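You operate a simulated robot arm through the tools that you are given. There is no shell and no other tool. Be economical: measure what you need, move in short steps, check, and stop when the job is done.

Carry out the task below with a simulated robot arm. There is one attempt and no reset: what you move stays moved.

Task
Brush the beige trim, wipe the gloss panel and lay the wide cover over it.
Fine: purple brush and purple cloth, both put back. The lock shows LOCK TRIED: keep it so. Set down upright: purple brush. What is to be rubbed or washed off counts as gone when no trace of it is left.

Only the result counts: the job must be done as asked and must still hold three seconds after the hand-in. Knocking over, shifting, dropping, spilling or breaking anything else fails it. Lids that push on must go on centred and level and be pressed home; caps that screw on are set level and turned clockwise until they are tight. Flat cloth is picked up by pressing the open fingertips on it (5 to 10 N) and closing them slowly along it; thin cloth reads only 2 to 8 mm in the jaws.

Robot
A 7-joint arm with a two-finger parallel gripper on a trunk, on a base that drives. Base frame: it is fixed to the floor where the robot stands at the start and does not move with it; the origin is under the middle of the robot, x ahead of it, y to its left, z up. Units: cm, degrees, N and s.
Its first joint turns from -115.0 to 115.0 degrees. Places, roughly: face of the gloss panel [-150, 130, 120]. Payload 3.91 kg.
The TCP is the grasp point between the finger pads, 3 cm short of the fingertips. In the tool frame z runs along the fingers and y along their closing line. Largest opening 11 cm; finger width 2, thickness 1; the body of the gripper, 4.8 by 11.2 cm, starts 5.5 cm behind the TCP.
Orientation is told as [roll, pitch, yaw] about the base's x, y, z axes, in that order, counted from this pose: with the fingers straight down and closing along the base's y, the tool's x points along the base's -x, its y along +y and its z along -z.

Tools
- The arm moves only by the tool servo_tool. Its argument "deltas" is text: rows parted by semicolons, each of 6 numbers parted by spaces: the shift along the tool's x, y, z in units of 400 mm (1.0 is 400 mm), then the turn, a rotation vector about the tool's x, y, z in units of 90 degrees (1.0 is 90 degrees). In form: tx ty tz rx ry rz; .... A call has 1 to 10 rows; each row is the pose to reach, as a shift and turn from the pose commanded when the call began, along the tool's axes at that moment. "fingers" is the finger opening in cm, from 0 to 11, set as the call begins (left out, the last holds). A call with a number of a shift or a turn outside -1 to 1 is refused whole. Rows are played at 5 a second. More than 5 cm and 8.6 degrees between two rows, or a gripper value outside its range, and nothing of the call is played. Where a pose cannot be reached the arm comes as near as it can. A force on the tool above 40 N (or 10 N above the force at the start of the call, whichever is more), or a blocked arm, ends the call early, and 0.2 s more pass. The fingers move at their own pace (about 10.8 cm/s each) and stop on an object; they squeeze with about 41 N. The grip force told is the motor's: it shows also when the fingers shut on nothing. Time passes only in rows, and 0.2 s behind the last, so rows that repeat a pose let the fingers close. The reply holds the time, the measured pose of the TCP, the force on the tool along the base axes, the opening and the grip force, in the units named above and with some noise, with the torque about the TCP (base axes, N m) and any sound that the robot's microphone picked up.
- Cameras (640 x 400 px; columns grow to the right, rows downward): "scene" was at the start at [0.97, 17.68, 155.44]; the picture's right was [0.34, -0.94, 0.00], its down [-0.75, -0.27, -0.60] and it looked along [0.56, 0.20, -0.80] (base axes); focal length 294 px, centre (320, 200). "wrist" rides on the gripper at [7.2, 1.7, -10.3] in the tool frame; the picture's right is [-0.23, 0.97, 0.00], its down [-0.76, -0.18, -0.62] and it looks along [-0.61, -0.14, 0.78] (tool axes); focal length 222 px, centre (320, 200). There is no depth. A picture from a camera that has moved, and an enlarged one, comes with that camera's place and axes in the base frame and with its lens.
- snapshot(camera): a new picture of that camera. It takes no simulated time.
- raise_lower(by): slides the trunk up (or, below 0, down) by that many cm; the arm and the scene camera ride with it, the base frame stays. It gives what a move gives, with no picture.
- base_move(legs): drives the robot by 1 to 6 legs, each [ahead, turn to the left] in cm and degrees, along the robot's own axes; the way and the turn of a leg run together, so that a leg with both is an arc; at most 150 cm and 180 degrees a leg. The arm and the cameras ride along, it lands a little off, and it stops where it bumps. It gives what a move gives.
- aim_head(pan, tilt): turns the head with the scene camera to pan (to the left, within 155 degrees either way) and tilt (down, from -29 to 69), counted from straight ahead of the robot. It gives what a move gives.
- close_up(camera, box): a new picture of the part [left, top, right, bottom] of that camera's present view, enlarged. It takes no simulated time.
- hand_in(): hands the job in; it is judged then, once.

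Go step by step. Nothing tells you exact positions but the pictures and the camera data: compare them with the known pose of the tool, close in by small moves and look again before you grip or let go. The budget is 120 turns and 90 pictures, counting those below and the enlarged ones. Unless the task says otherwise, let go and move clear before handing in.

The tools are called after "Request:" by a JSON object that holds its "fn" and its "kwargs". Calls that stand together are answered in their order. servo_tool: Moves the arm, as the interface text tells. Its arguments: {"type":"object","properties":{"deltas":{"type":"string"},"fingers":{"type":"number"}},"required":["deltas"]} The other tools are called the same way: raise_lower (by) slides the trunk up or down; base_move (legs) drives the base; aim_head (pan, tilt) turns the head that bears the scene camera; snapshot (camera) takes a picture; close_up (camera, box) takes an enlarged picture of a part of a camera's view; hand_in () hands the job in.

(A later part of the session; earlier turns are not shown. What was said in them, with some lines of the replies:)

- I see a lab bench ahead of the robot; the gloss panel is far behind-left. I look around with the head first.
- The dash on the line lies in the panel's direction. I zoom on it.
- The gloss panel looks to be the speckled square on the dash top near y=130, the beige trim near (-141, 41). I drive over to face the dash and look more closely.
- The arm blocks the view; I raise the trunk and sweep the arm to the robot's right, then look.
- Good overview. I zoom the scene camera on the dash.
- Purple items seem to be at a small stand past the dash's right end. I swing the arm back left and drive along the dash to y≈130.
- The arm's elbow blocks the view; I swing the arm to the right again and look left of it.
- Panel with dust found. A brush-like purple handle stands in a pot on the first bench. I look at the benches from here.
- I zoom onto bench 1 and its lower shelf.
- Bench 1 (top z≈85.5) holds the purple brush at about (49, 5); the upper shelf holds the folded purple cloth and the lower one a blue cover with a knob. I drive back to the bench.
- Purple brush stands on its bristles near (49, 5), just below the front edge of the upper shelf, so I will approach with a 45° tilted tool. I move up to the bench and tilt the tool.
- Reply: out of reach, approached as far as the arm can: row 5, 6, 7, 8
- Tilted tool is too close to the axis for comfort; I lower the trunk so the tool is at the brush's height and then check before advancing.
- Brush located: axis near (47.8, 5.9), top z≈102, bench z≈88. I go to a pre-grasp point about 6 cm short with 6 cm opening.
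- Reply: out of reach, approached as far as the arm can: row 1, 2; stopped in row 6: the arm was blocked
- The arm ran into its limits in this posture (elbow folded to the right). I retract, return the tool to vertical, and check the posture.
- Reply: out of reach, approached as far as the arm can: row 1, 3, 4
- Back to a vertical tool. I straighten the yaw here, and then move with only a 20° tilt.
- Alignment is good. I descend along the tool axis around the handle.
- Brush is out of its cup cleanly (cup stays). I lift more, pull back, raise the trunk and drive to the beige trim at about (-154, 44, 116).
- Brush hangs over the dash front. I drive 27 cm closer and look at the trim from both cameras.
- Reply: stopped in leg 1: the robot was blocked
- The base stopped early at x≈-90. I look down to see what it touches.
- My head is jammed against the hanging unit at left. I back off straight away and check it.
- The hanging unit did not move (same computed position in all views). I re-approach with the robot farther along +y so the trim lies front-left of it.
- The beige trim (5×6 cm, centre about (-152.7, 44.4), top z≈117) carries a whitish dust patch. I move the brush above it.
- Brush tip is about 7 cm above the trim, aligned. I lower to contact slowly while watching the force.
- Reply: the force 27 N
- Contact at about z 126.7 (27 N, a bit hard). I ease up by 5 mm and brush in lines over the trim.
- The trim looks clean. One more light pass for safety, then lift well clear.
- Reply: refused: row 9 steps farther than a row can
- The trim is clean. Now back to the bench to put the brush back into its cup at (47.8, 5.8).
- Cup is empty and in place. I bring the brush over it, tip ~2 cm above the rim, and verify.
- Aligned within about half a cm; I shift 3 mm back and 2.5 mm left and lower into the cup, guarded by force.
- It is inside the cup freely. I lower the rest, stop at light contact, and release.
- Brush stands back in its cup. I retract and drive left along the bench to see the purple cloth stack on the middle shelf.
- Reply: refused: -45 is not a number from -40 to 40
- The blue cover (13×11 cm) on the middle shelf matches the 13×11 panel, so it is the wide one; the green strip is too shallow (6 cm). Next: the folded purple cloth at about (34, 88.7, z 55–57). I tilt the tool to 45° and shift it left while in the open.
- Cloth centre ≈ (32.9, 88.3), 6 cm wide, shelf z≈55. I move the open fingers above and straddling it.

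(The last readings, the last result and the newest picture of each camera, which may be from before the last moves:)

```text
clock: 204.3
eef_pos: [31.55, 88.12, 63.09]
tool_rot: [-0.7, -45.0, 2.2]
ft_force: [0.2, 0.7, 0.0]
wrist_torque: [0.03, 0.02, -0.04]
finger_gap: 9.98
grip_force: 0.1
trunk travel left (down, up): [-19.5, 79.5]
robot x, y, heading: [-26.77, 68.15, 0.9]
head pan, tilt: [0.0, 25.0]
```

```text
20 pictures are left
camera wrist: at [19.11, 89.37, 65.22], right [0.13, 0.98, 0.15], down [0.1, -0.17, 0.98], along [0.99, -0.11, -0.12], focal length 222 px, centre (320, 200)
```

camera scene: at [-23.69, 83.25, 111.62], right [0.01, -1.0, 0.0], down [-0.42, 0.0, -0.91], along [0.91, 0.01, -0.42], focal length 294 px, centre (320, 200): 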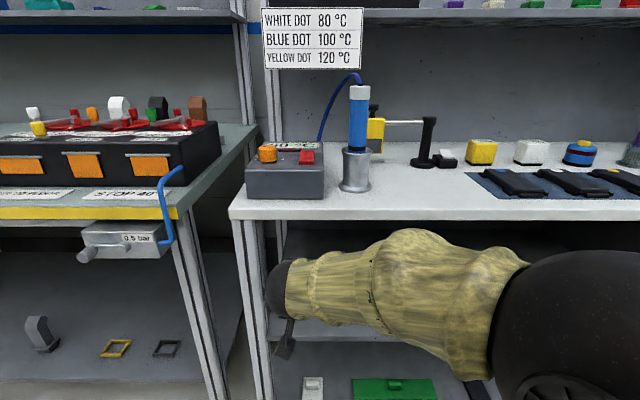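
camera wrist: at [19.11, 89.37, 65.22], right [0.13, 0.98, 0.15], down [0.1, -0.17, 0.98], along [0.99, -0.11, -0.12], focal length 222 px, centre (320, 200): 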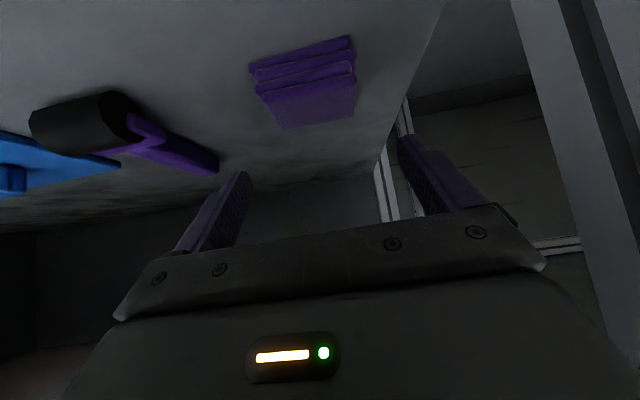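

Three-layer folded cloth straddled well. I lower toward the shelf with small steps at the end.

Request:
{"fn": "servo_tool", "kwargs": {"deltas": "0.035 0.004 0.035 0 0 0; 0.06 0.004 0.06 0 0 0; 0.069 0.004 0.069 0 0 0; 0.073 0.004 0.073 0 0 0; 0.0765 0.004 0.0765 0 0 0; 0.08 0.004 0.08 0 0 0; 0.0835 0.004 0.0835 0 0 0"}}

```text
clock: 205.9
eef_pos: [31.58, 88.34, 58.45]
tool_rot: [-0.6, -45.1, 2.3]
ft_force: [0.1, 0.3, 0.0]
wrist_torque: [-0.01, -0.01, 0.02]
finger_gap: 10.0
grip_force: 0.1
trunk travel left (down, up): [-19.5, 79.5]
robot x, y, heading: [-26.56, 67.91, 0.7]
head pan, tilt: [0.0, 25.0]
```

Request:
{"fn": "servo_tool", "kwargs": {"deltas": "0.0035 0 0.0035 0 0 0; 0.007 0 0.007 0 0 0; 0.0106 0 0.0106 0 0 0; 0.0142 0 0.0142 0 0 0"}}

Request:
{"fn": "snapshot", "kwargs": {"camera": "wrist"}}

```text
clock: 206.9
eef_pos: [31.51, 88.19, 57.81]
tool_rot: [-0.6, -45.3, 2.2]
ft_force: [-1.8, -1.1, 14.4]
wrist_torque: [0.7, -0.14, 0.06]
finger_gap: 9.92
grip_force: 0.0
trunk travel left (down, up): [-19.5, 79.5]
robot x, y, heading: [-26.74, 67.74, 0.6]
head pan, tilt: [0.0, 25.0]
```

```text
19 pictures are left
camera wrist: at [19.03, 89.5, 59.89], right [0.13, 0.98, 0.15], down [0.1, -0.17, 0.98], along [0.99, -0.11, -0.12], focal length 222 px, centre (320, 200)
```

wrist: 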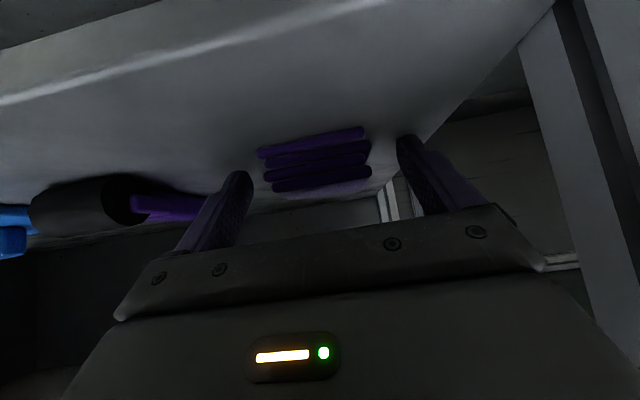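

Shelf contact found. I raise 6 mm and close on the cloth stack.

Request:
{"fn": "servo_tool", "kwargs": {"deltas": "-0.0133 0 -0.0133 0 0 0; -0.0133 0 -0.0133 0 0 0", "fingers": 6.6}}

Request:
{"fn": "servo_tool", "kwargs": {"deltas": "0 0 0 0 0 0; 0 0 0 0 0 0; 0 0 0 0 0 0", "fingers": 4}}

Request:
{"fn": "snapshot", "kwargs": {"camera": "wrist"}}

```text
clock: 207.5
eef_pos: [31.43, 88.2, 58.21]
tool_rot: [-0.8, -44.9, 2.3]
ft_force: [-0.1, 0.4, -0.2]
wrist_torque: [-0.01, -0.02, -0.03]
finger_gap: 6.61
grip_force: 0.1
trunk travel left (down, up): [-19.5, 79.5]
robot x, y, heading: [-26.98, 67.87, 0.9]
head pan, tilt: [0.0, 25.0]
```

```text
clock: 208.3
eef_pos: [31.48, 88.26, 58.34]
tool_rot: [-0.7, -45.0, 2.3]
ft_force: [0.8, 0.2, -0.4]
wrist_torque: [0.01, -0.02, -0.03]
finger_gap: 5.95
grip_force: 41.4
trunk travel left (down, up): [-19.5, 79.5]
robot x, y, heading: [-26.68, 67.87, 0.7]
head pan, tilt: [0.0, 25.0]
```

```text
18 pictures are left
camera wrist: at [19.02, 89.52, 60.39], right [0.13, 0.98, 0.15], down [0.1, -0.17, 0.98], along [0.99, -0.11, -0.12], focal length 222 px, centre (320, 200)
```

wrist: 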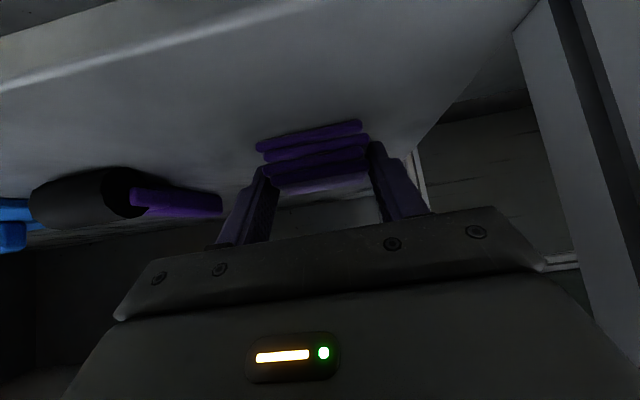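

Firm grip at 5.95 cm. I lift 5 cm and retreat from the shelf.

Request:
{"fn": "servo_tool", "kwargs": {"deltas": "-0.03 0 -0.03 0 0 0; -0.06 0 -0.06 0 0 0; -0.0885 0 -0.0885 0 0 0; -0.0385 0 -0.1385 0 0 0; 0.0115 0 -0.1885 0 0 0; 0.0615 0 -0.2385 0 0 0; 0.097 0 -0.274 0 0 0"}}

Request:
{"fn": "base_move", "kwargs": {"legs": [[-28, 0]]}}

Request:
{"fn": "snapshot", "kwargs": {"camera": "wrist"}}

Request:
{"fn": "snapshot", "kwargs": {"camera": "scene"}}

```text
clock: 209.9
eef_pos: [21.05, 88.05, 63.4]
tool_rot: [-0.6, -45.0, 2.2]
ft_force: [-0.3, 0.8, -0.1]
wrist_torque: [0.0, 0.02, 0.02]
finger_gap: 5.94
grip_force: 41.3
trunk travel left (down, up): [-19.5, 79.5]
robot x, y, heading: [-26.42, 68.2, 0.7]
head pan, tilt: [0.0, 25.0]
```

```text
clock: 211.8
eef_pos: [-7.01, 87.74, 63.28]
tool_rot: [-0.7, -45.0, 2.2]
ft_force: [0.0, -0.7, -0.5]
wrist_torque: [0.02, 0.01, 0.0]
finger_gap: 5.89
grip_force: 41.1
trunk travel left (down, up): [-19.5, 79.5]
robot x, y, heading: [-55.01, 67.43, 0.8]
head pan, tilt: [0.0, 25.0]
```

```text
17 pictures are left
camera wrist: at [-19.5, 88.92, 65.42], right [0.13, 0.98, 0.15], down [0.1, -0.17, 0.98], along [0.99, -0.11, -0.12], focal length 222 px, centre (320, 200)
```

wrist: 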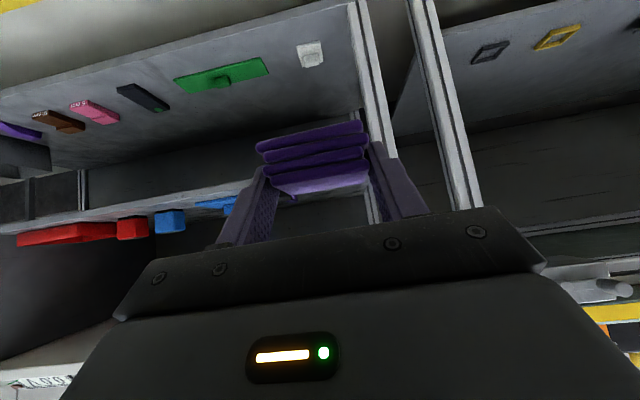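

```text
16 pictures are left
camera scene: at [-51.77, 82.93, 111.62], right [0.01, -1.0, 0.0], down [-0.42, 0.0, -0.91], along [0.91, 0.01, -0.42], focal length 294 px, centre (320, 200)
```

scene: 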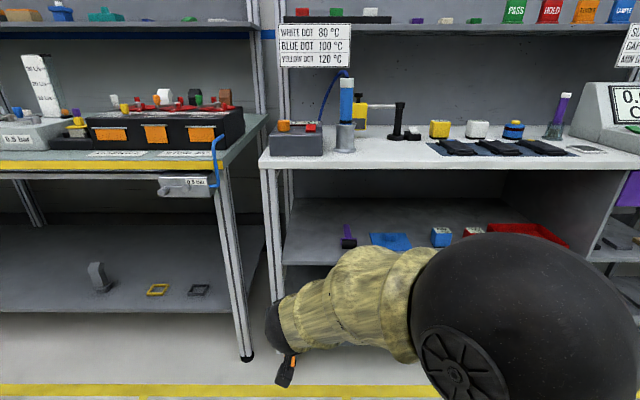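

The cloth came as one piece. I raise the trunk and drive to face the gloss panel from (-85, 149).

Request:
{"fn": "raise_lower", "kwargs": {"by": 39}}

Request:
{"fn": "raise_lower", "kwargs": {"by": 32}}

Request:
{"fn": "base_move", "kwargs": {"legs": [[0, 89.5], [82, 0], [0, 90], [30, 0]]}}

Request:
{"fn": "aim_head", "kwargs": {"pan": 5, "tilt": 40}}

Request:
{"fn": "snapshot", "kwargs": {"camera": "scene"}}

```text
clock: 215.6
eef_pos: [-7.06, 87.74, 102.36]
tool_rot: [-0.7, -45.0, 2.3]
ft_force: [-0.1, -0.3, 0.0]
wrist_torque: [0.01, -0.01, 0.02]
finger_gap: 5.88
grip_force: 41.2
trunk travel left (down, up): [-58.5, 40.5]
robot x, y, heading: [-54.7, 67.46, 0.6]
head pan, tilt: [0.0, 25.0]
```

```text
clock: 218.8
eef_pos: [-7.02, 87.67, 134.26]
tool_rot: [-0.6, -45.1, 2.3]
ft_force: [0.3, -0.5, -0.8]
wrist_torque: [0.01, -0.02, 0.01]
finger_gap: 5.89
grip_force: 41.1
trunk travel left (down, up): [-90.5, 8.5]
robot x, y, heading: [-54.76, 67.96, 0.5]
head pan, tilt: [0.0, 25.0]
```

```text
clock: 232.4
eef_pos: [-132.9, 130.41, 134.35]
tool_rot: [-0.7, -45.0, -178.5]
ft_force: [0.1, 0.3, 0.2]
wrist_torque: [0.0, 0.0, 0.02]
finger_gap: 5.88
grip_force: 41.2
trunk travel left (down, up): [-90.5, 8.5]
robot x, y, heading: [-84.63, 149.62, 179.8]
head pan, tilt: [0.0, 25.0]
```

```text
clock: 233.2
eef_pos: [-132.85, 130.42, 134.31]
tool_rot: [-0.7, -45.1, -178.5]
ft_force: [0.0, -0.1, -0.3]
wrist_torque: [0.03, -0.02, -0.05]
finger_gap: 5.89
grip_force: 41.1
trunk travel left (down, up): [-90.5, 8.5]
robot x, y, heading: [-84.95, 149.74, 180.1]
head pan, tilt: [5.0, 40.0]
```

```text
15 pictures are left
camera scene: at [-87.42, 133.75, 180.29], right [-0.08, 1.0, 0.0], down [0.64, 0.05, -0.77], along [-0.76, -0.06, -0.64], focal length 294 px, centre (320, 200)
```

scene: 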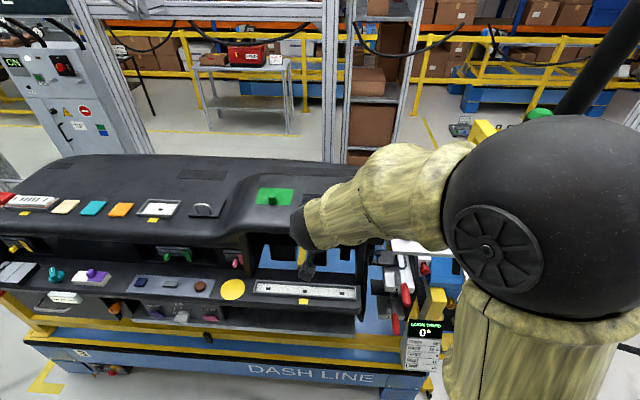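

Request:
{"fn": "base_move", "kwargs": {"legs": [[11, 0]]}}

Request:
{"fn": "aim_head", "kwargs": {"pan": 0, "tilt": 45}}

Request:
{"fn": "close_up", "kwargs": {"camera": "scene", "box": [200, 100, 440, 250]}}

Request:
{"fn": "snapshot", "kwargs": {"camera": "wrist"}}

```text
clock: 234.4
eef_pos: [-143.88, 130.48, 134.32]
tool_rot: [-0.8, -44.9, -178.4]
ft_force: [0.4, 0.4, -0.8]
wrist_torque: [0.01, -0.05, 0.0]
finger_gap: 5.9
grip_force: 40.6
trunk travel left (down, up): [-90.5, 8.5]
robot x, y, heading: [-95.71, 149.77, 179.8]
head pan, tilt: [5.0, 40.0]
```

```text
clock: 235.0
eef_pos: [-143.89, 130.59, 134.42]
tool_rot: [-0.8, -45.0, -178.3]
ft_force: [0.3, 0.4, -0.4]
wrist_torque: [-0.02, 0.02, 0.0]
finger_gap: 5.91
grip_force: 41.1
trunk travel left (down, up): [-90.5, 8.5]
robot x, y, heading: [-95.71, 149.99, 180.0]
head pan, tilt: [0.0, 45.0]
```

```text
2.67 times, centred on (320, 175) of scene
camera zoom: at [-98.04, 134.51, 179.56], right [0.0, 1.0, 0.0], down [0.71, 0.0, -0.71], along [-0.71, 0.0, -0.71], focal length 785 px, centre (320, 267)
```

zoom: 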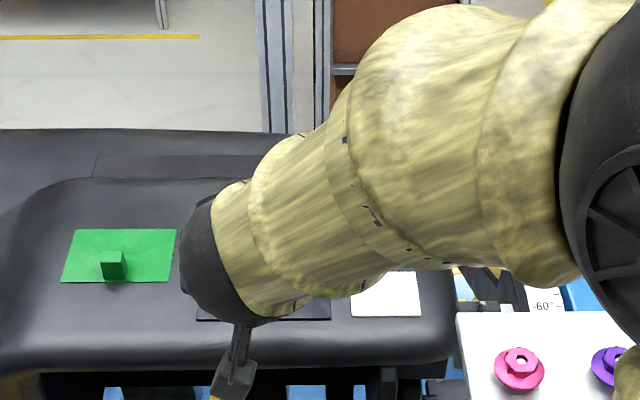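

```text
13 pictures are left
camera wrist: at [-131.37, 129.01, 136.42], right [-0.14, -0.98, 0.15], down [-0.1, 0.17, 0.98], along [-0.98, 0.12, -0.12], focal length 222 px, centre (320, 200)
```

wrist: 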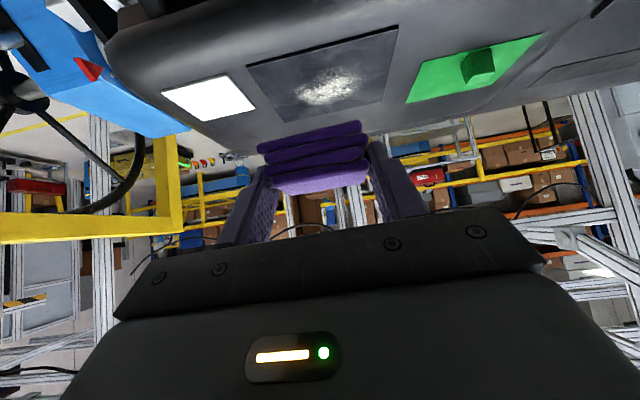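

Dust patch about 7×6 cm centred at (-153.6, 129). I move the cloth over it and lower gently to contact.

Request:
{"fn": "servo_tool", "kwargs": {"deltas": "-0.05 0.009 0.05 0 0 0; -0.1 0.018 0.1 0 0 0; -0.151 0.0265 0.151 0 0 0; -0.08 0.0265 0.222 0 0 0; -0.013 0.0265 0.289 0 0 0; -0.0077 0.0265 0.2943 0 0 0; -0.0024 0.0265 0.2996 0 0 0; 0.003 0.0265 0.305 0 0 0"}}

```text
clock: 236.8
eef_pos: [-152.32, 129.38, 125.47]
tool_rot: [-0.7, -45.0, -178.3]
ft_force: [0.7, -0.4, -0.2]
wrist_torque: [0.02, 0.04, -0.01]
finger_gap: 5.9
grip_force: 40.9
trunk travel left (down, up): [-90.5, 8.5]
robot x, y, heading: [-95.98, 149.76, 179.9]
head pan, tilt: [0.0, 45.0]
```

Request:
{"fn": "servo_tool", "kwargs": {"deltas": "0.0035 0 0.0035 0 0 0; 0.007 0 0.007 0 0 0; 0.0106 0 0.0106 0 0 0; 0.0142 0 0.0142 0 0 0; 0.0177 0 0.0177 0 0 0"}}

```text
clock: 238.0
eef_pos: [-152.3, 129.36, 125.09]
tool_rot: [-0.6, -45.5, -178.4]
ft_force: [-1.8, -1.0, 25.8]
wrist_torque: [-0.63, -0.07, 0.02]
finger_gap: 5.91
grip_force: 40.9
trunk travel left (down, up): [-90.5, 8.5]
robot x, y, heading: [-95.78, 149.91, 179.8]
head pan, tilt: [0.0, 45.0]
```

Contact (26 N). I ease off to a light pressure and wipe in lines.

Request:
{"fn": "servo_tool", "kwargs": {"deltas": "-0.008 0 -0.008 0 0 0; -0.008 0.075 -0.008 0 0 0; -0.0345 0.075 0.0185 0 0 0; -0.0345 0 0.0185 0 0 0; -0.0345 -0.075 0.0185 0 0 0; -0.0575 -0.075 0.0415 0 0 0; -0.0575 0 0.0415 0 0 0; -0.0575 0.075 0.0415 0 0 0; -0.0345 0 0.0185 0 0 0; -0.008 0 -0.008 0 0 0"}}

Request:
{"fn": "servo_tool", "kwargs": {"deltas": "0 -0.075 0 0 0 0; 0.0265 -0.075 -0.0265 0 0 0; 0.0265 0 -0.0265 0 0 0; 0.0265 0.075 -0.0265 0 0 0; 0.0495 0.075 -0.0495 0 0 0; 0.0495 0 -0.0495 0 0 0; 0.0495 -0.075 -0.0495 0 0 0; 0.0265 0 -0.0265 0 0 0; 0 0 0 0 0 0"}}

Request:
{"fn": "servo_tool", "kwargs": {"deltas": "-0.02 0 -0.02 0 0 0; -0.06 0 -0.06 0 0 0; -0.1 0 -0.1 0 0 0; -0.05 0 -0.15 0 0 0; 0 0 -0.22 0 0 0; 0.05 0 -0.3 0 0 0"}}

Request:
{"fn": "snapshot", "kwargs": {"camera": "wrist"}}

```text
clock: 240.2
eef_pos: [-152.52, 129.27, 125.0]
tool_rot: [-0.9, -45.0, -178.2]
ft_force: [0.1, -0.3, -0.7]
wrist_torque: [-0.01, 0.0, -0.05]
finger_gap: 5.9
grip_force: 41.0
trunk travel left (down, up): [-90.5, 8.5]
robot x, y, heading: [-96.19, 149.98, 179.8]
head pan, tilt: [0.0, 45.0]
```

```text
clock: 242.2
eef_pos: [-152.33, 129.53, 125.19]
tool_rot: [-0.6, -45.0, -178.4]
ft_force: [1.8, 0.6, 4.1]
wrist_torque: [-0.09, 0.0, 0.07]
finger_gap: 5.9
grip_force: 40.6
trunk travel left (down, up): [-90.5, 8.5]
robot x, y, heading: [-96.16, 149.89, 180.1]
head pan, tilt: [0.0, 45.0]
```

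```text
clock: 243.6
eef_pos: [-142.36, 129.43, 132.18]
tool_rot: [-0.7, -45.1, -178.5]
ft_force: [-0.1, 0.0, -0.8]
wrist_torque: [-0.05, 0.02, 0.03]
finger_gap: 5.9
grip_force: 40.4
trunk travel left (down, up): [-90.5, 8.5]
robot x, y, heading: [-95.59, 149.98, 179.7]
head pan, tilt: [0.0, 45.0]
```

```text
12 pictures are left
camera wrist: at [-129.82, 127.92, 134.23], right [-0.14, -0.98, 0.15], down [-0.1, 0.17, 0.98], along [-0.98, 0.12, -0.12], focal length 222 px, centre (320, 200)
```

wrist: 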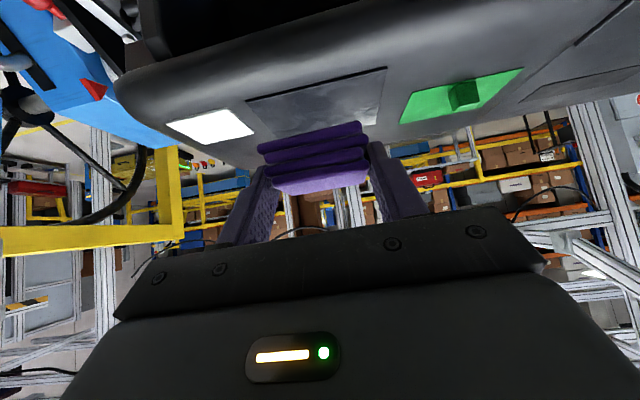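

Request:
{"fn": "close_up", "kwargs": {"camera": "wrist", "box": [225, 50, 417, 170]}}

```text
3.33 times, centred on (321, 110) of wrist
camera zoom: at [-129.82, 127.92, 134.23], right [-0.14, -0.98, 0.15], down [-0.1, 0.17, 0.98], along [-0.98, 0.12, -0.12], focal length 740 px, centre (317, 500)
```

zoom: 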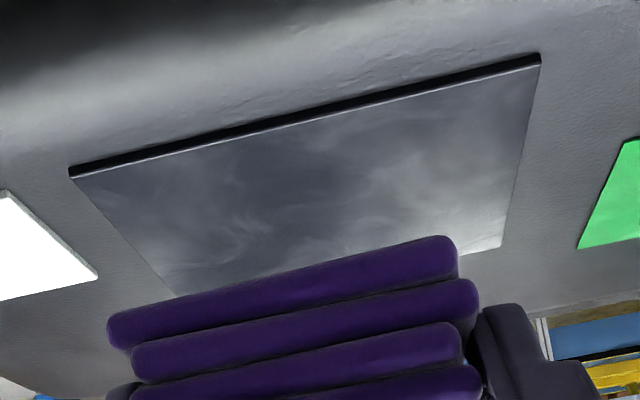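

The dust is gone, but the surface looks slightly cloudy; I wipe the full panel once more out to the edges.

Request:
{"fn": "servo_tool", "kwargs": {"deltas": "-0.05 0 0.08 0 0 0; -0.1 0 0.15 0 0 0; -0.15 0 0.2 0 0 0; -0.11 0 0.24 0 0 0; -0.07 0 0.28 0 0 0; -0.0485 0 0.3015 0 0 0; -0.0485 0.1 0.3015 0 0 0; -0.105 0.1 0.358 0 0 0; -0.105 0.025 0.358 0 0 0; -0.105 -0.05 0.358 0 0 0"}}

Request:
{"fn": "servo_tool", "kwargs": {"deltas": "0 -0.05 0 0 0 0; 0.0389 -0.05 -0.0389 0 0 0; 0.0389 0.025 -0.0389 0 0 0; 0.0389 0.1 -0.0389 0 0 0; 0.0389 0.15 -0.0389 0 0 0; 0.0778 0.15 -0.0778 0 0 0; 0.0778 0.075 -0.0778 0 0 0; 0.0778 0 -0.0778 0 0 0; 0.0778 -0.05 -0.0778 0 0 0; 0.1131 -0.05 -0.1131 0 0 0"}}

Request:
{"fn": "servo_tool", "kwargs": {"deltas": "0 0.075 0 0 0 0; 0 0.15 0 0 0 0; 0 0.2 0 0 0 0; -0.0389 0.125 0.0389 0 0 0; -0.0566 0.1 0.0566 0 0 0; -0.0766 0.1 0.0366 0 0 0; -0.1166 0.1 -0.0034 0 0 0; -0.1566 0.1 -0.0434 0 0 0; -0.1 0.1 -0.11 0 0 0; -0.05 0.1 -0.2 0 0 0"}}

Request:
{"fn": "close_up", "kwargs": {"camera": "wrist", "box": [225, 50, 417, 170]}}

```text
clock: 245.8
eef_pos: [-155.69, 131.58, 124.92]
tool_rot: [-0.7, -45.1, -178.4]
ft_force: [-0.5, 1.1, 0.9]
wrist_torque: [-0.05, 0.05, 0.0]
finger_gap: 5.91
grip_force: 41.1
trunk travel left (down, up): [-90.5, 8.5]
robot x, y, heading: [-95.76, 149.82, 179.7]
head pan, tilt: [0.0, 45.0]
```

```text
clock: 248.0
eef_pos: [-149.05, 133.58, 125.13]
tool_rot: [-0.7, -45.1, -178.2]
ft_force: [2.0, 1.9, 6.3]
wrist_torque: [-0.14, 0.02, 0.0]
finger_gap: 5.91
grip_force: 40.9
trunk travel left (down, up): [-90.5, 8.5]
robot x, y, heading: [-95.84, 149.7, 179.8]
head pan, tilt: [0.0, 45.0]
```

```text
clock: 250.2
eef_pos: [-144.66, 129.55, 132.0]
tool_rot: [-0.7, -45.1, -178.3]
ft_force: [0.7, 2.0, -0.5]
wrist_torque: [-0.02, -0.02, 0.01]
finger_gap: 5.9
grip_force: 41.2
trunk travel left (down, up): [-90.5, 8.5]
robot x, y, heading: [-95.81, 149.74, 179.5]
head pan, tilt: [0.0, 45.0]
```

```text
3.33 times, centred on (321, 110) of wrist
camera zoom: at [-132.29, 128.02, 134.19], right [-0.14, -0.98, 0.15], down [-0.1, 0.17, 0.98], along [-0.98, 0.12, -0.12], focal length 740 px, centre (317, 500)
```

zoom: 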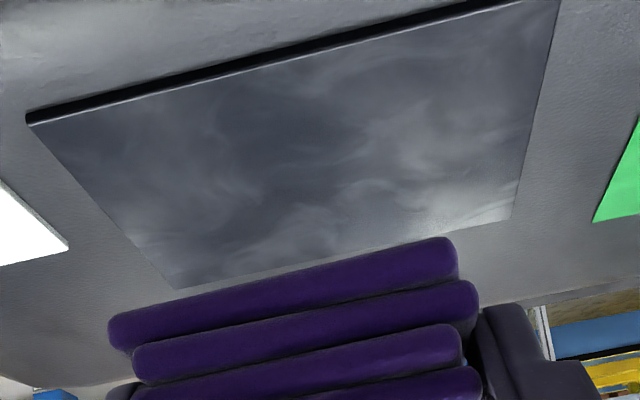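

The cloudy pattern is unchanged texture; the dust is gone. I carry the cloth back to its place on the shelf.

Request:
{"fn": "base_move", "kwargs": {"legs": [[-41, 0], [0, 90.3], [82, 0], [0, 90]]}}

Request:
{"fn": "raise_lower", "kwargs": {"by": -36}}

Request:
{"fn": "raise_lower", "kwargs": {"by": -31}}

```text
clock: 264.4
eef_pos: [-7.38, 88.12, 132.07]
tool_rot: [-0.6, -45.0, 1.5]
ft_force: [0.0, 0.0, -0.2]
wrist_torque: [-0.01, 0.03, -0.03]
finger_gap: 5.91
grip_force: 41.6
trunk travel left (down, up): [-90.5, 8.5]
robot x, y, heading: [-56.86, 68.49, -0.4]
head pan, tilt: [0.0, 45.0]
```

```text
clock: 267.9
eef_pos: [-7.34, 88.29, 96.09]
tool_rot: [-0.7, -45.0, 1.6]
ft_force: [0.5, 0.0, 0.1]
wrist_torque: [0.0, 0.02, 0.01]
finger_gap: 5.91
grip_force: 40.5
trunk travel left (down, up): [-54.5, 44.5]
robot x, y, heading: [-56.46, 67.67, -0.5]
head pan, tilt: [0.0, 45.0]
```

```text
clock: 271.0
eef_pos: [-7.37, 88.13, 65.03]
tool_rot: [-0.8, -45.0, 1.5]
ft_force: [0.6, 0.0, -0.8]
wrist_torque: [-0.02, -0.01, 0.01]
finger_gap: 5.89
grip_force: 41.0
trunk travel left (down, up): [-23.5, 75.5]
robot x, y, heading: [-56.54, 68.08, -0.4]
head pan, tilt: [0.0, 45.0]
```

Request:
{"fn": "base_move", "kwargs": {"legs": [[29, 0]]}}

Request:
{"fn": "snapshot", "kwargs": {"camera": "wrist"}}

```text
clock: 273.0
eef_pos: [21.56, 88.31, 65.05]
tool_rot: [-0.7, -45.0, 1.6]
ft_force: [0.2, -0.7, 0.0]
wrist_torque: [-0.01, 0.02, 0.02]
finger_gap: 5.91
grip_force: 41.0
trunk travel left (down, up): [-23.5, 75.5]
robot x, y, heading: [-27.59, 67.77, -0.2]
head pan, tilt: [0.0, 45.0]
```

```text
9 pictures are left
camera wrist: at [9.07, 89.6, 67.11], right [0.14, 0.98, 0.15], down [0.1, -0.17, 0.98], along [0.98, -0.12, -0.12], focal length 222 px, centre (320, 200)
```

wrist: 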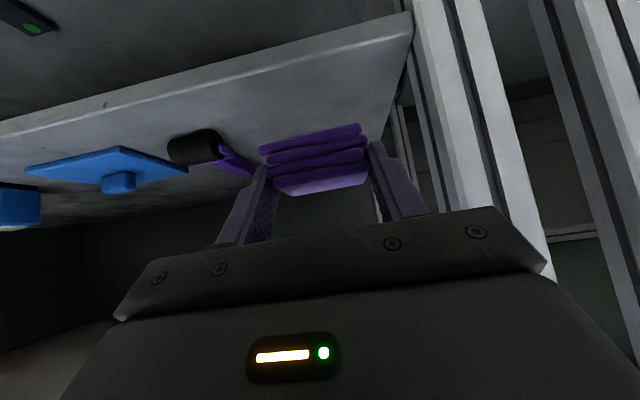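

Request:
{"fn": "servo_tool", "kwargs": {"deltas": "-0.05 -0.002 0.05 0 0 0; -0.1 -0.004 0.1 0 0 0; -0.15 -0.006 0.15 0 0 0; -0.1753 -0.008 0.1753 0 0 0; -0.1435 -0.008 0.207 0 0 0; -0.1135 -0.008 0.2372 0 0 0; -0.085 -0.008 0.2657 0 0 0; -0.071 -0.008 0.28 0 0 0; -0.0635 -0.008 0.2875 0 0 0"}}

Request:
{"fn": "servo_tool", "kwargs": {"deltas": "0.0018 0 0.0018 0 0 0; 0.0035 0 0.0035 0 0 0; 0.0053 0 0.0053 0 0 0; 0.0071 0 0.0071 0 0 0"}}

```text
clock: 275.0
eef_pos: [31.55, 87.95, 58.73]
tool_rot: [-0.7, -45.0, 1.6]
ft_force: [1.0, -0.1, -1.0]
wrist_torque: [-0.01, 0.0, -0.02]
finger_gap: 5.9
grip_force: 41.5
trunk travel left (down, up): [-23.5, 75.5]
robot x, y, heading: [-27.57, 67.68, -0.3]
head pan, tilt: [0.0, 45.0]
```

```text
clock: 276.0
eef_pos: [31.44, 87.9, 58.31]
tool_rot: [-0.7, -45.0, 1.7]
ft_force: [0.3, -1.0, -1.4]
wrist_torque: [0.0, 0.01, 0.01]
finger_gap: 5.91
grip_force: 41.0
trunk travel left (down, up): [-23.5, 75.5]
robot x, y, heading: [-27.33, 67.78, -0.1]
head pan, tilt: [0.0, 45.0]
```

Request:
{"fn": "servo_tool", "kwargs": {"deltas": "0 0.007 0 0 0 0; 0.0018 0.007 0.0018 0 0 0; 0.0035 0.007 0.0035 0 0 0; 0.0044 0.007 0.0044 0 0 0"}}

```text
clock: 277.0
eef_pos: [31.5, 88.24, 58.16]
tool_rot: [-0.5, -45.2, 1.5]
ft_force: [-0.6, 3.0, 11.5]
wrist_torque: [0.41, -0.03, 0.07]
finger_gap: 5.91
grip_force: 40.4
trunk travel left (down, up): [-23.5, 75.5]
robot x, y, heading: [-27.55, 67.83, -0.2]
head pan, tilt: [0.0, 45.0]
```

Cloth rests on the shelf. I release with a small opening and rise straight up.

Request:
{"fn": "servo_tool", "kwargs": {"deltas": "-0.003 0 -0.003 0 0 0; -0.003 0 -0.003 0 0 0; -0.003 0 -0.003 0 0 0", "fingers": 8.5}}

Request:
{"fn": "servo_tool", "kwargs": {"deltas": "-0.03 0 -0.03 0 0 0; -0.06 0 -0.06 0 0 0; -0.09 0 -0.09 0 0 0; -0.04 0 -0.14 0 0 0; 0.01 0 -0.19 0 0 0; 0.07 0 -0.25 0 0 0; 0.13 0 -0.31 0 0 0"}}

Request:
{"fn": "snapshot", "kwargs": {"camera": "wrist"}}

```text
clock: 277.8
eef_pos: [31.53, 88.18, 58.21]
tool_rot: [-0.7, -45.1, 1.6]
ft_force: [0.7, -0.3, -0.1]
wrist_torque: [-0.02, 0.02, 0.02]
finger_gap: 8.48
grip_force: 0.0
trunk travel left (down, up): [-23.5, 75.5]
robot x, y, heading: [-27.52, 67.72, -0.2]
head pan, tilt: [0.0, 45.0]
```

```text
clock: 279.4
eef_pos: [19.01, 88.05, 63.38]
tool_rot: [-0.7, -45.0, 1.6]
ft_force: [-0.2, 0.4, 1.3]
wrist_torque: [0.02, 0.0, -0.01]
finger_gap: 8.48
grip_force: 0.0
trunk travel left (down, up): [-23.5, 75.5]
robot x, y, heading: [-27.76, 67.88, -0.4]
head pan, tilt: [0.0, 45.0]
```

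```text
8 pictures are left
camera wrist: at [6.56, 89.44, 65.37], right [0.14, 0.98, 0.15], down [0.1, -0.17, 0.98], along [0.98, -0.12, -0.12], focal length 222 px, centre (320, 200)
```

wrist: 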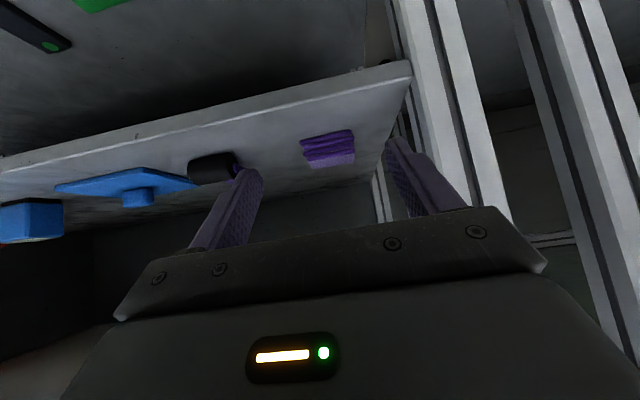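

Cloth is back exactly in place. Now the blue cover: knob at about (35, 60, 57); I shift the robot 28 cm to the right.

Request:
{"fn": "base_move", "kwargs": {"legs": [[-28, 0], [0, -89.6], [28, 0], [0, 90]]}}

Request:
{"fn": "base_move", "kwargs": {"legs": [[29, 0]]}}

Request:
{"fn": "snapshot", "kwargs": {"camera": "wrist"}}

```text
clock: 290.5
eef_pos: [-8.86, 60.09, 63.19]
tool_rot: [-0.7, -45.0, 1.6]
ft_force: [-0.2, -0.4, -0.2]
wrist_torque: [-0.01, -0.04, -0.01]
finger_gap: 8.49
grip_force: 0.1
trunk travel left (down, up): [-23.5, 75.5]
robot x, y, heading: [-56.02, 39.75, -0.2]
head pan, tilt: [0.0, 45.0]
```

```text
clock: 292.5
eef_pos: [20.15, 60.21, 63.33]
tool_rot: [-0.7, -45.1, 1.6]
ft_force: [0.7, -0.3, -0.6]
wrist_torque: [0.0, 0.01, -0.02]
finger_gap: 8.5
grip_force: 0.0
trunk travel left (down, up): [-23.5, 75.5]
robot x, y, heading: [-26.29, 40.03, -0.2]
head pan, tilt: [0.0, 45.0]
```

```text
7 pictures are left
camera wrist: at [7.78, 61.63, 65.37], right [0.14, 0.98, 0.15], down [0.1, -0.17, 0.98], along [0.98, -0.12, -0.12], focal length 222 px, centre (320, 200)
```

wrist: 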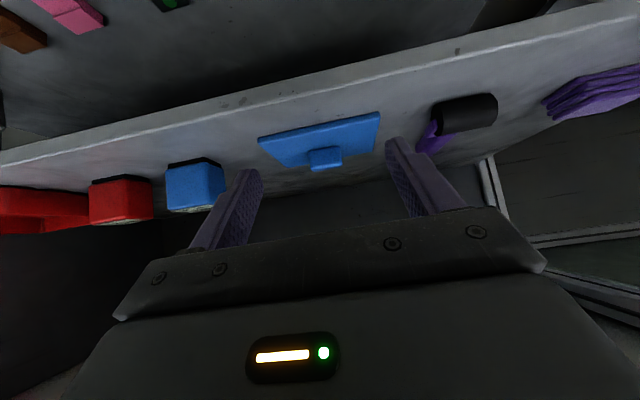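

Knob centre ≈ (34.7, 59.8), top z≈58.8. I move over it and lower around it.

Request:
{"fn": "servo_tool", "kwargs": {"deltas": "-0.05 -0.004 0.05 0 0 0; -0.11 -0.008 0.11 0 0 0; -0.17 -0.012 0.17 0 0 0; -0.225 -0.0177 0.225 0 0 0; -0.2 -0.0177 0.25 0 0 0; -0.165 -0.0177 0.285 0 0 0; -0.16 -0.0177 0.29 0 0 0", "fingers": 7}}

Request:
{"fn": "snapshot", "kwargs": {"camera": "wrist"}}

```text
clock: 294.1
eef_pos: [32.93, 59.67, 59.61]
tool_rot: [-0.7, -45.0, 1.6]
ft_force: [0.4, -0.7, 0.4]
wrist_torque: [0.01, 0.02, 0.01]
finger_gap: 7.01
grip_force: 0.0
trunk travel left (down, up): [-23.5, 75.5]
robot x, y, heading: [-26.62, 40.44, -0.3]
head pan, tilt: [0.0, 45.0]
```

```text
6 pictures are left
camera wrist: at [20.5, 61.13, 61.65], right [0.14, 0.98, 0.15], down [0.1, -0.17, 0.98], along [0.98, -0.12, -0.12], focal length 222 px, centre (320, 200)
```

wrist: 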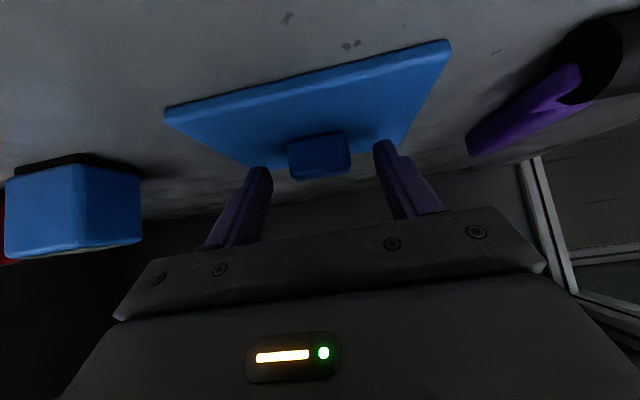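

Knob is centred between the fingers. I close and lift.

Request:
{"fn": "servo_tool", "kwargs": {"deltas": "0 0 0 0 0 0; 0 0 0 0 0 0; 0 0 0 0 0 0", "fingers": 2}}

Request:
{"fn": "servo_tool", "kwargs": {"deltas": "-0.02 0 -0.02 0 0 0; -0.05 0 -0.05 0 0 0; -0.09 0 -0.09 0 0 0; -0.04 0 -0.14 0 0 0; 0.01 0 -0.19 0 0 0; 0.07 0 -0.25 0 0 0; 0.13 0 -0.31 0 0 0; 0.15 0 -0.33 0 0 0"}}

Request:
{"fn": "base_move", "kwargs": {"legs": [[-29, 0]]}}

Request:
{"fn": "snapshot", "kwargs": {"camera": "wrist"}}

```text
clock: 294.9
eef_pos: [33.09, 59.67, 59.6]
tool_rot: [-0.7, -45.0, 1.6]
ft_force: [-0.1, -0.6, 0.6]
wrist_torque: [0.03, -0.02, 0.0]
finger_gap: 3.91
grip_force: 41.2
trunk travel left (down, up): [-23.5, 75.5]
robot x, y, heading: [-26.62, 39.22, -0.1]
head pan, tilt: [0.0, 45.0]
```

```text
clock: 296.7
eef_pos: [19.36, 59.45, 64.77]
tool_rot: [-0.7, -45.1, 1.6]
ft_force: [-0.5, -0.2, -0.9]
wrist_torque: [0.01, -0.01, -0.01]
finger_gap: 3.91
grip_force: 40.8
trunk travel left (down, up): [-23.5, 75.5]
robot x, y, heading: [-26.27, 40.15, 0.0]
head pan, tilt: [0.0, 45.0]
```

```text
clock: 298.7
eef_pos: [-9.69, 59.51, 64.7]
tool_rot: [-0.7, -45.0, 1.7]
ft_force: [-0.3, 0.0, -0.2]
wrist_torque: [-0.01, -0.01, 0.02]
finger_gap: 3.9
grip_force: 41.0
trunk travel left (down, up): [-23.5, 75.5]
robot x, y, heading: [-55.88, 40.15, -0.2]
head pan, tilt: [0.0, 45.0]
```

```text
5 pictures are left
camera wrist: at [-22.2, 60.96, 66.79], right [0.14, 0.98, 0.15], down [0.1, -0.17, 0.98], along [0.98, -0.12, -0.12], focal length 222 px, centre (320, 200)
```

wrist: 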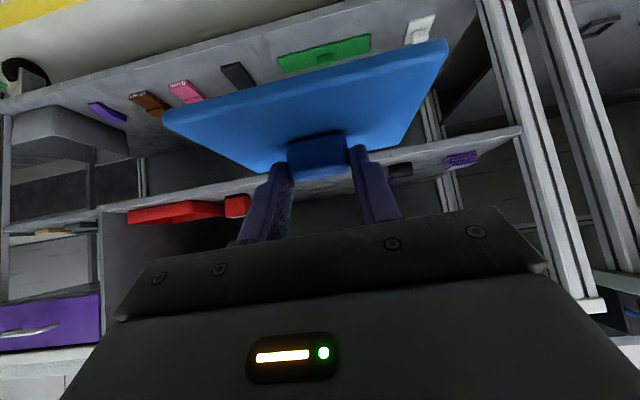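

Cover is held level. I raise the trunk and drive back to the panel.

Request:
{"fn": "raise_lower", "kwargs": {"by": 40}}

Request:
{"fn": "raise_lower", "kwargs": {"by": 30}}

Request:
{"fn": "base_move", "kwargs": {"legs": [[0, 90.2], [109.5, 0], [0, 90], [28, 0]]}}

```text
clock: 302.5
eef_pos: [-9.72, 59.62, 104.67]
tool_rot: [-0.7, -44.9, 1.7]
ft_force: [0.0, 0.2, -1.0]
wrist_torque: [-0.01, 0.02, 0.01]
finger_gap: 3.86
grip_force: 41.2
trunk travel left (down, up): [-63.5, 35.5]
robot x, y, heading: [-55.34, 39.8, -0.1]
head pan, tilt: [0.0, 45.0]
```

```text
clock: 305.5
eef_pos: [-9.69, 59.53, 134.79]
tool_rot: [-0.7, -45.0, 1.7]
ft_force: [0.1, 0.5, -0.3]
wrist_torque: [0.01, 0.01, -0.04]
finger_gap: 3.88
grip_force: 41.0
trunk travel left (down, up): [-93.5, 5.5]
robot x, y, heading: [-55.6, 40.0, -0.2]
head pan, tilt: [0.0, 45.0]
```

```text
clock: 320.3
eef_pos: [-129.11, 129.49, 134.75]
tool_rot: [-0.8, -45.0, -178.3]
ft_force: [0.7, 0.3, -0.1]
wrist_torque: [0.03, 0.02, 0.0]
finger_gap: 3.92
grip_force: 40.9
trunk travel left (down, up): [-93.5, 5.5]
robot x, y, heading: [-83.46, 149.34, 179.5]
head pan, tilt: [0.0, 45.0]
```

Request:
{"fn": "base_move", "kwargs": {"legs": [[13, 0]]}}

Request:
{"fn": "snapshot", "kwargs": {"camera": "wrist"}}

```text
clock: 321.6
eef_pos: [-142.33, 129.64, 134.67]
tool_rot: [-0.6, -44.9, -178.3]
ft_force: [0.2, 0.7, -0.7]
wrist_torque: [0.0, -0.01, 0.0]
finger_gap: 3.89
grip_force: 41.2
trunk travel left (down, up): [-93.5, 5.5]
robot x, y, heading: [-96.27, 148.91, 179.4]
head pan, tilt: [0.0, 45.0]
```

```text
4 pictures are left
camera wrist: at [-129.89, 128.12, 136.75], right [-0.14, -0.98, 0.15], down [-0.1, 0.17, 0.98], along [-0.98, 0.12, -0.12], focal length 222 px, centre (320, 200)
```

wrist: 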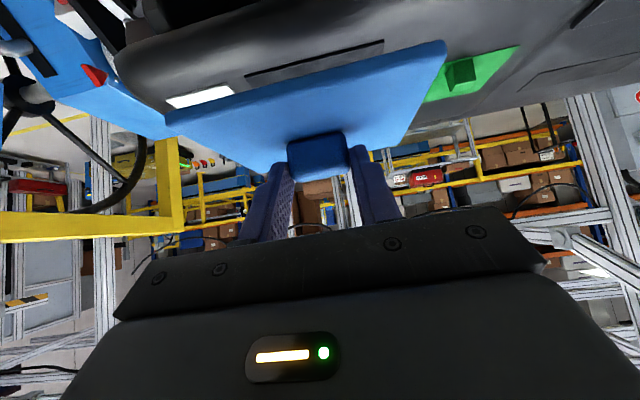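

Panel front edge at x≈-148.2, centre y≈129.4 as expected. I move the cover over and lower it to just above contact.

Request:
{"fn": "servo_tool", "kwargs": {"deltas": "-0.06 -0.002 0.06 0 0 0; -0.12 -0.004 0.12 0 0 0; -0.1812 -0.006 0.1812 0 0 0; -0.13 -0.006 0.232 0 0 0; -0.08 -0.006 0.282 0 0 0; -0.0509 -0.006 0.3115 0 0 0; -0.0509 -0.006 0.3115 0 0 0"}}

Request:
{"fn": "snapshot", "kwargs": {"camera": "wrist"}}

```text
clock: 323.2
eef_pos: [-152.49, 129.74, 127.4]
tool_rot: [-0.7, -45.0, -178.3]
ft_force: [-0.5, -0.1, -1.7]
wrist_torque: [0.0, 0.0, 0.03]
finger_gap: 3.89
grip_force: 40.8
trunk travel left (down, up): [-93.5, 5.5]
robot x, y, heading: [-96.58, 149.48, 179.8]
head pan, tilt: [0.0, 45.0]
```

```text
3 pictures are left
camera wrist: at [-140.0, 128.2, 129.41], right [-0.14, -0.98, 0.15], down [-0.1, 0.17, 0.98], along [-0.98, 0.12, -0.12], focal length 222 px, centre (320, 200)
```

wrist: 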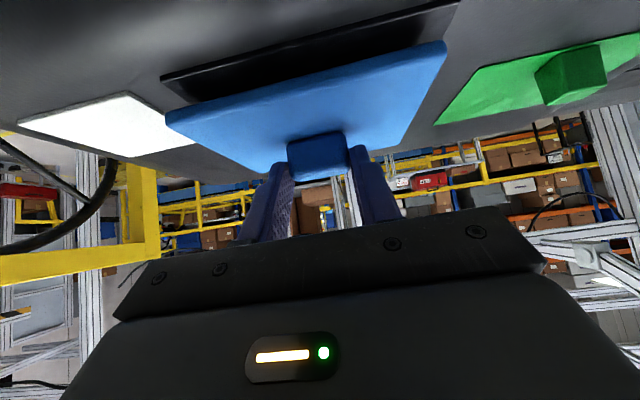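

Cover sits about 5 mm forward and 5 mm right of centre; I correct this and lower to contact.

Request:
{"fn": "servo_tool", "kwargs": {"deltas": "0.0071 0.0125 -0.0071 0 0 0; 0.0141 0.0125 -0.0001 0 0 0; 0.0177 0.0125 0.0035 0 0 0; 0.0212 0.0125 0.007 0 0 0; 0.0235 0.0125 0.0093 0 0 0"}}

```text
clock: 324.4
eef_pos: [-152.19, 129.24, 126.42]
tool_rot: [-0.8, -45.0, -178.4]
ft_force: [-1.1, 0.0, 0.9]
wrist_torque: [-0.13, 0.14, -0.06]
finger_gap: 3.89
grip_force: 41.3
trunk travel left (down, up): [-93.5, 5.5]
robot x, y, heading: [-96.68, 149.14, 179.8]
head pan, tilt: [0.0, 45.0]
```

Request:
{"fn": "servo_tool", "kwargs": {"deltas": "0.0018 0 0.0018 0 0 0; 0.0032 0 0.0032 0 0 0; 0.0032 0 0.0032 0 0 0"}}

```text
clock: 325.2
eef_pos: [-152.1, 129.11, 126.39]
tool_rot: [-0.8, -45.2, -178.4]
ft_force: [-1.5, -0.5, 10.7]
wrist_torque: [-0.52, -0.1, -0.04]
finger_gap: 3.9
grip_force: 40.9
trunk travel left (down, up): [-93.5, 5.5]
robot x, y, heading: [-96.32, 149.25, 179.6]
head pan, tilt: [0.0, 45.0]
```

The cover rests on the panel (10 N). I ease off, release, and retract upward.

Request:
{"fn": "servo_tool", "kwargs": {"deltas": "-0.003 0 -0.003 0 0 0; -0.003 0 -0.003 0 0 0; -0.003 0 -0.003 0 0 0", "fingers": 7}}

Request:
{"fn": "servo_tool", "kwargs": {"deltas": "-0.03 0 -0.03 0 0 0; -0.08 0 -0.08 0 0 0; -0.12 0 -0.12 0 0 0; -0.05 0 -0.19 0 0 0; 0.02 0 -0.26 0 0 0; 0.08 0 -0.32 0 0 0"}}

Request:
{"fn": "snapshot", "kwargs": {"camera": "wrist"}}

```text
clock: 326.0
eef_pos: [-152.14, 129.21, 126.45]
tool_rot: [-0.7, -45.0, -178.2]
ft_force: [0.1, -0.1, 0.0]
wrist_torque: [0.01, 0.02, -0.03]
finger_gap: 7.0
grip_force: 0.1
trunk travel left (down, up): [-93.5, 5.5]
robot x, y, heading: [-96.66, 149.45, 179.7]
head pan, tilt: [0.0, 45.0]
```

```text
clock: 327.4
eef_pos: [-140.66, 129.55, 133.34]
tool_rot: [-0.7, -44.9, -178.2]
ft_force: [-0.6, -0.1, 0.3]
wrist_torque: [0.0, -0.01, -0.02]
finger_gap: 7.0
grip_force: 0.2
trunk travel left (down, up): [-93.5, 5.5]
robot x, y, heading: [-96.6, 148.9, 179.8]
head pan, tilt: [0.0, 45.0]
```

```text
2 pictures are left
camera wrist: at [-128.13, 127.95, 135.35], right [-0.14, -0.98, 0.15], down [-0.1, 0.17, 0.98], along [-0.98, 0.12, -0.12], focal length 222 px, centre (320, 200)
```

wrist: 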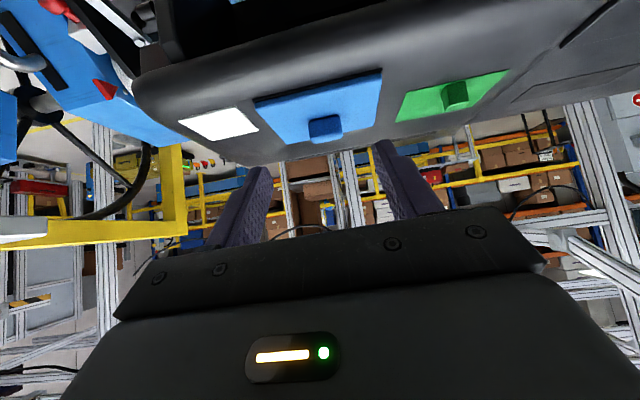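

Request:
{"fn": "close_up", "kwargs": {"camera": "wrist", "box": [225, 50, 417, 170]}}

Request:
{"fn": "base_move", "kwargs": {"legs": [[-25, 0]]}}

Request:
{"fn": "aim_head", "kwargs": {"pan": -5, "tilt": 40}}

Request:
{"fn": "snapshot", "kwargs": {"camera": "scene"}}

```text
3.33 times, centred on (321, 110) of wrist
camera zoom: at [-128.13, 127.95, 135.35], right [-0.14, -0.98, 0.15], down [-0.1, 0.17, 0.98], along [-0.98, 0.12, -0.12], focal length 740 px, centre (317, 500)
```

zoom: 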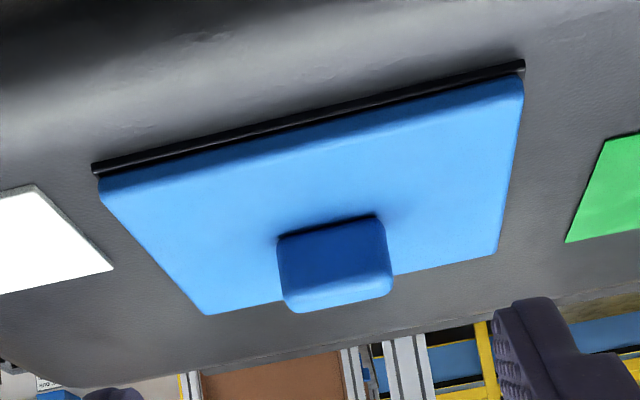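

```text
clock: 329.2
eef_pos: [-115.56, 129.34, 133.32]
tool_rot: [-0.6, -45.0, -178.3]
ft_force: [0.0, 0.3, 1.1]
wrist_torque: [0.04, 0.02, -0.02]
finger_gap: 7.0
grip_force: 0.1
trunk travel left (down, up): [-93.5, 5.5]
robot x, y, heading: [-71.29, 149.03, 179.7]
head pan, tilt: [0.0, 45.0]
```

```text
clock: 329.9
eef_pos: [-115.64, 129.3, 133.26]
tool_rot: [-0.7, -45.1, -178.4]
ft_force: [0.2, 0.8, -0.2]
wrist_torque: [0.02, -0.02, -0.01]
finger_gap: 7.0
grip_force: 0.1
trunk travel left (down, up): [-93.5, 5.5]
robot x, y, heading: [-71.2, 148.95, 179.3]
head pan, tilt: [-5.0, 40.0]
```

```text
0 pictures are left
camera scene: at [-73.9, 134.35, 183.28], right [0.09, 1.0, 0.0], down [0.64, -0.06, -0.77], along [-0.76, 0.07, -0.64], focal length 294 px, centre (320, 200)
```

scene: 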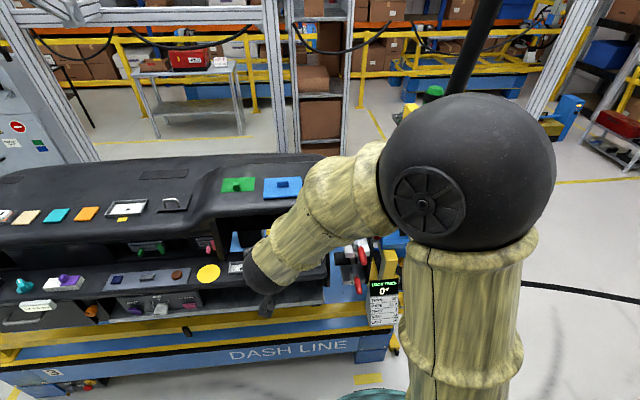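

The blue cover lies flat and centred on the panel, the sign still reads LOCK TRIED, and the arm is clear. I hand in.

Request:
{"fn": "hand_in", "kwargs": {}}

```text
The job is handed in.
```

The job is handed in: I brushed the beige trim clean and wiped the dust off the gloss panel. The purple brush stands upright in its cup, the purple cloth is back on its shelf, and a cover lies over the panel.

- **Cover choice:** nothing is labelled "wide". I used the blue one from the middle shelf because at about 13 × 11 cm it matches the panel. The longer green strip on the bottom shelf was only about 6 cm deep.
- **Cover fit:** it lies flat and close to centred, and leaves a thin strip of the panel's front edge showing.
- **Panel surface:** a faint cloudy pattern stayed after a second full wipe. I took it to be the panel's own finish.
- **Bump:** on the first approach to the dash, my head touched the hanging unit at its left end. By my measurements the unit did not move.
- **Lock:** the sign still read LOCK TRIED in the last picture.
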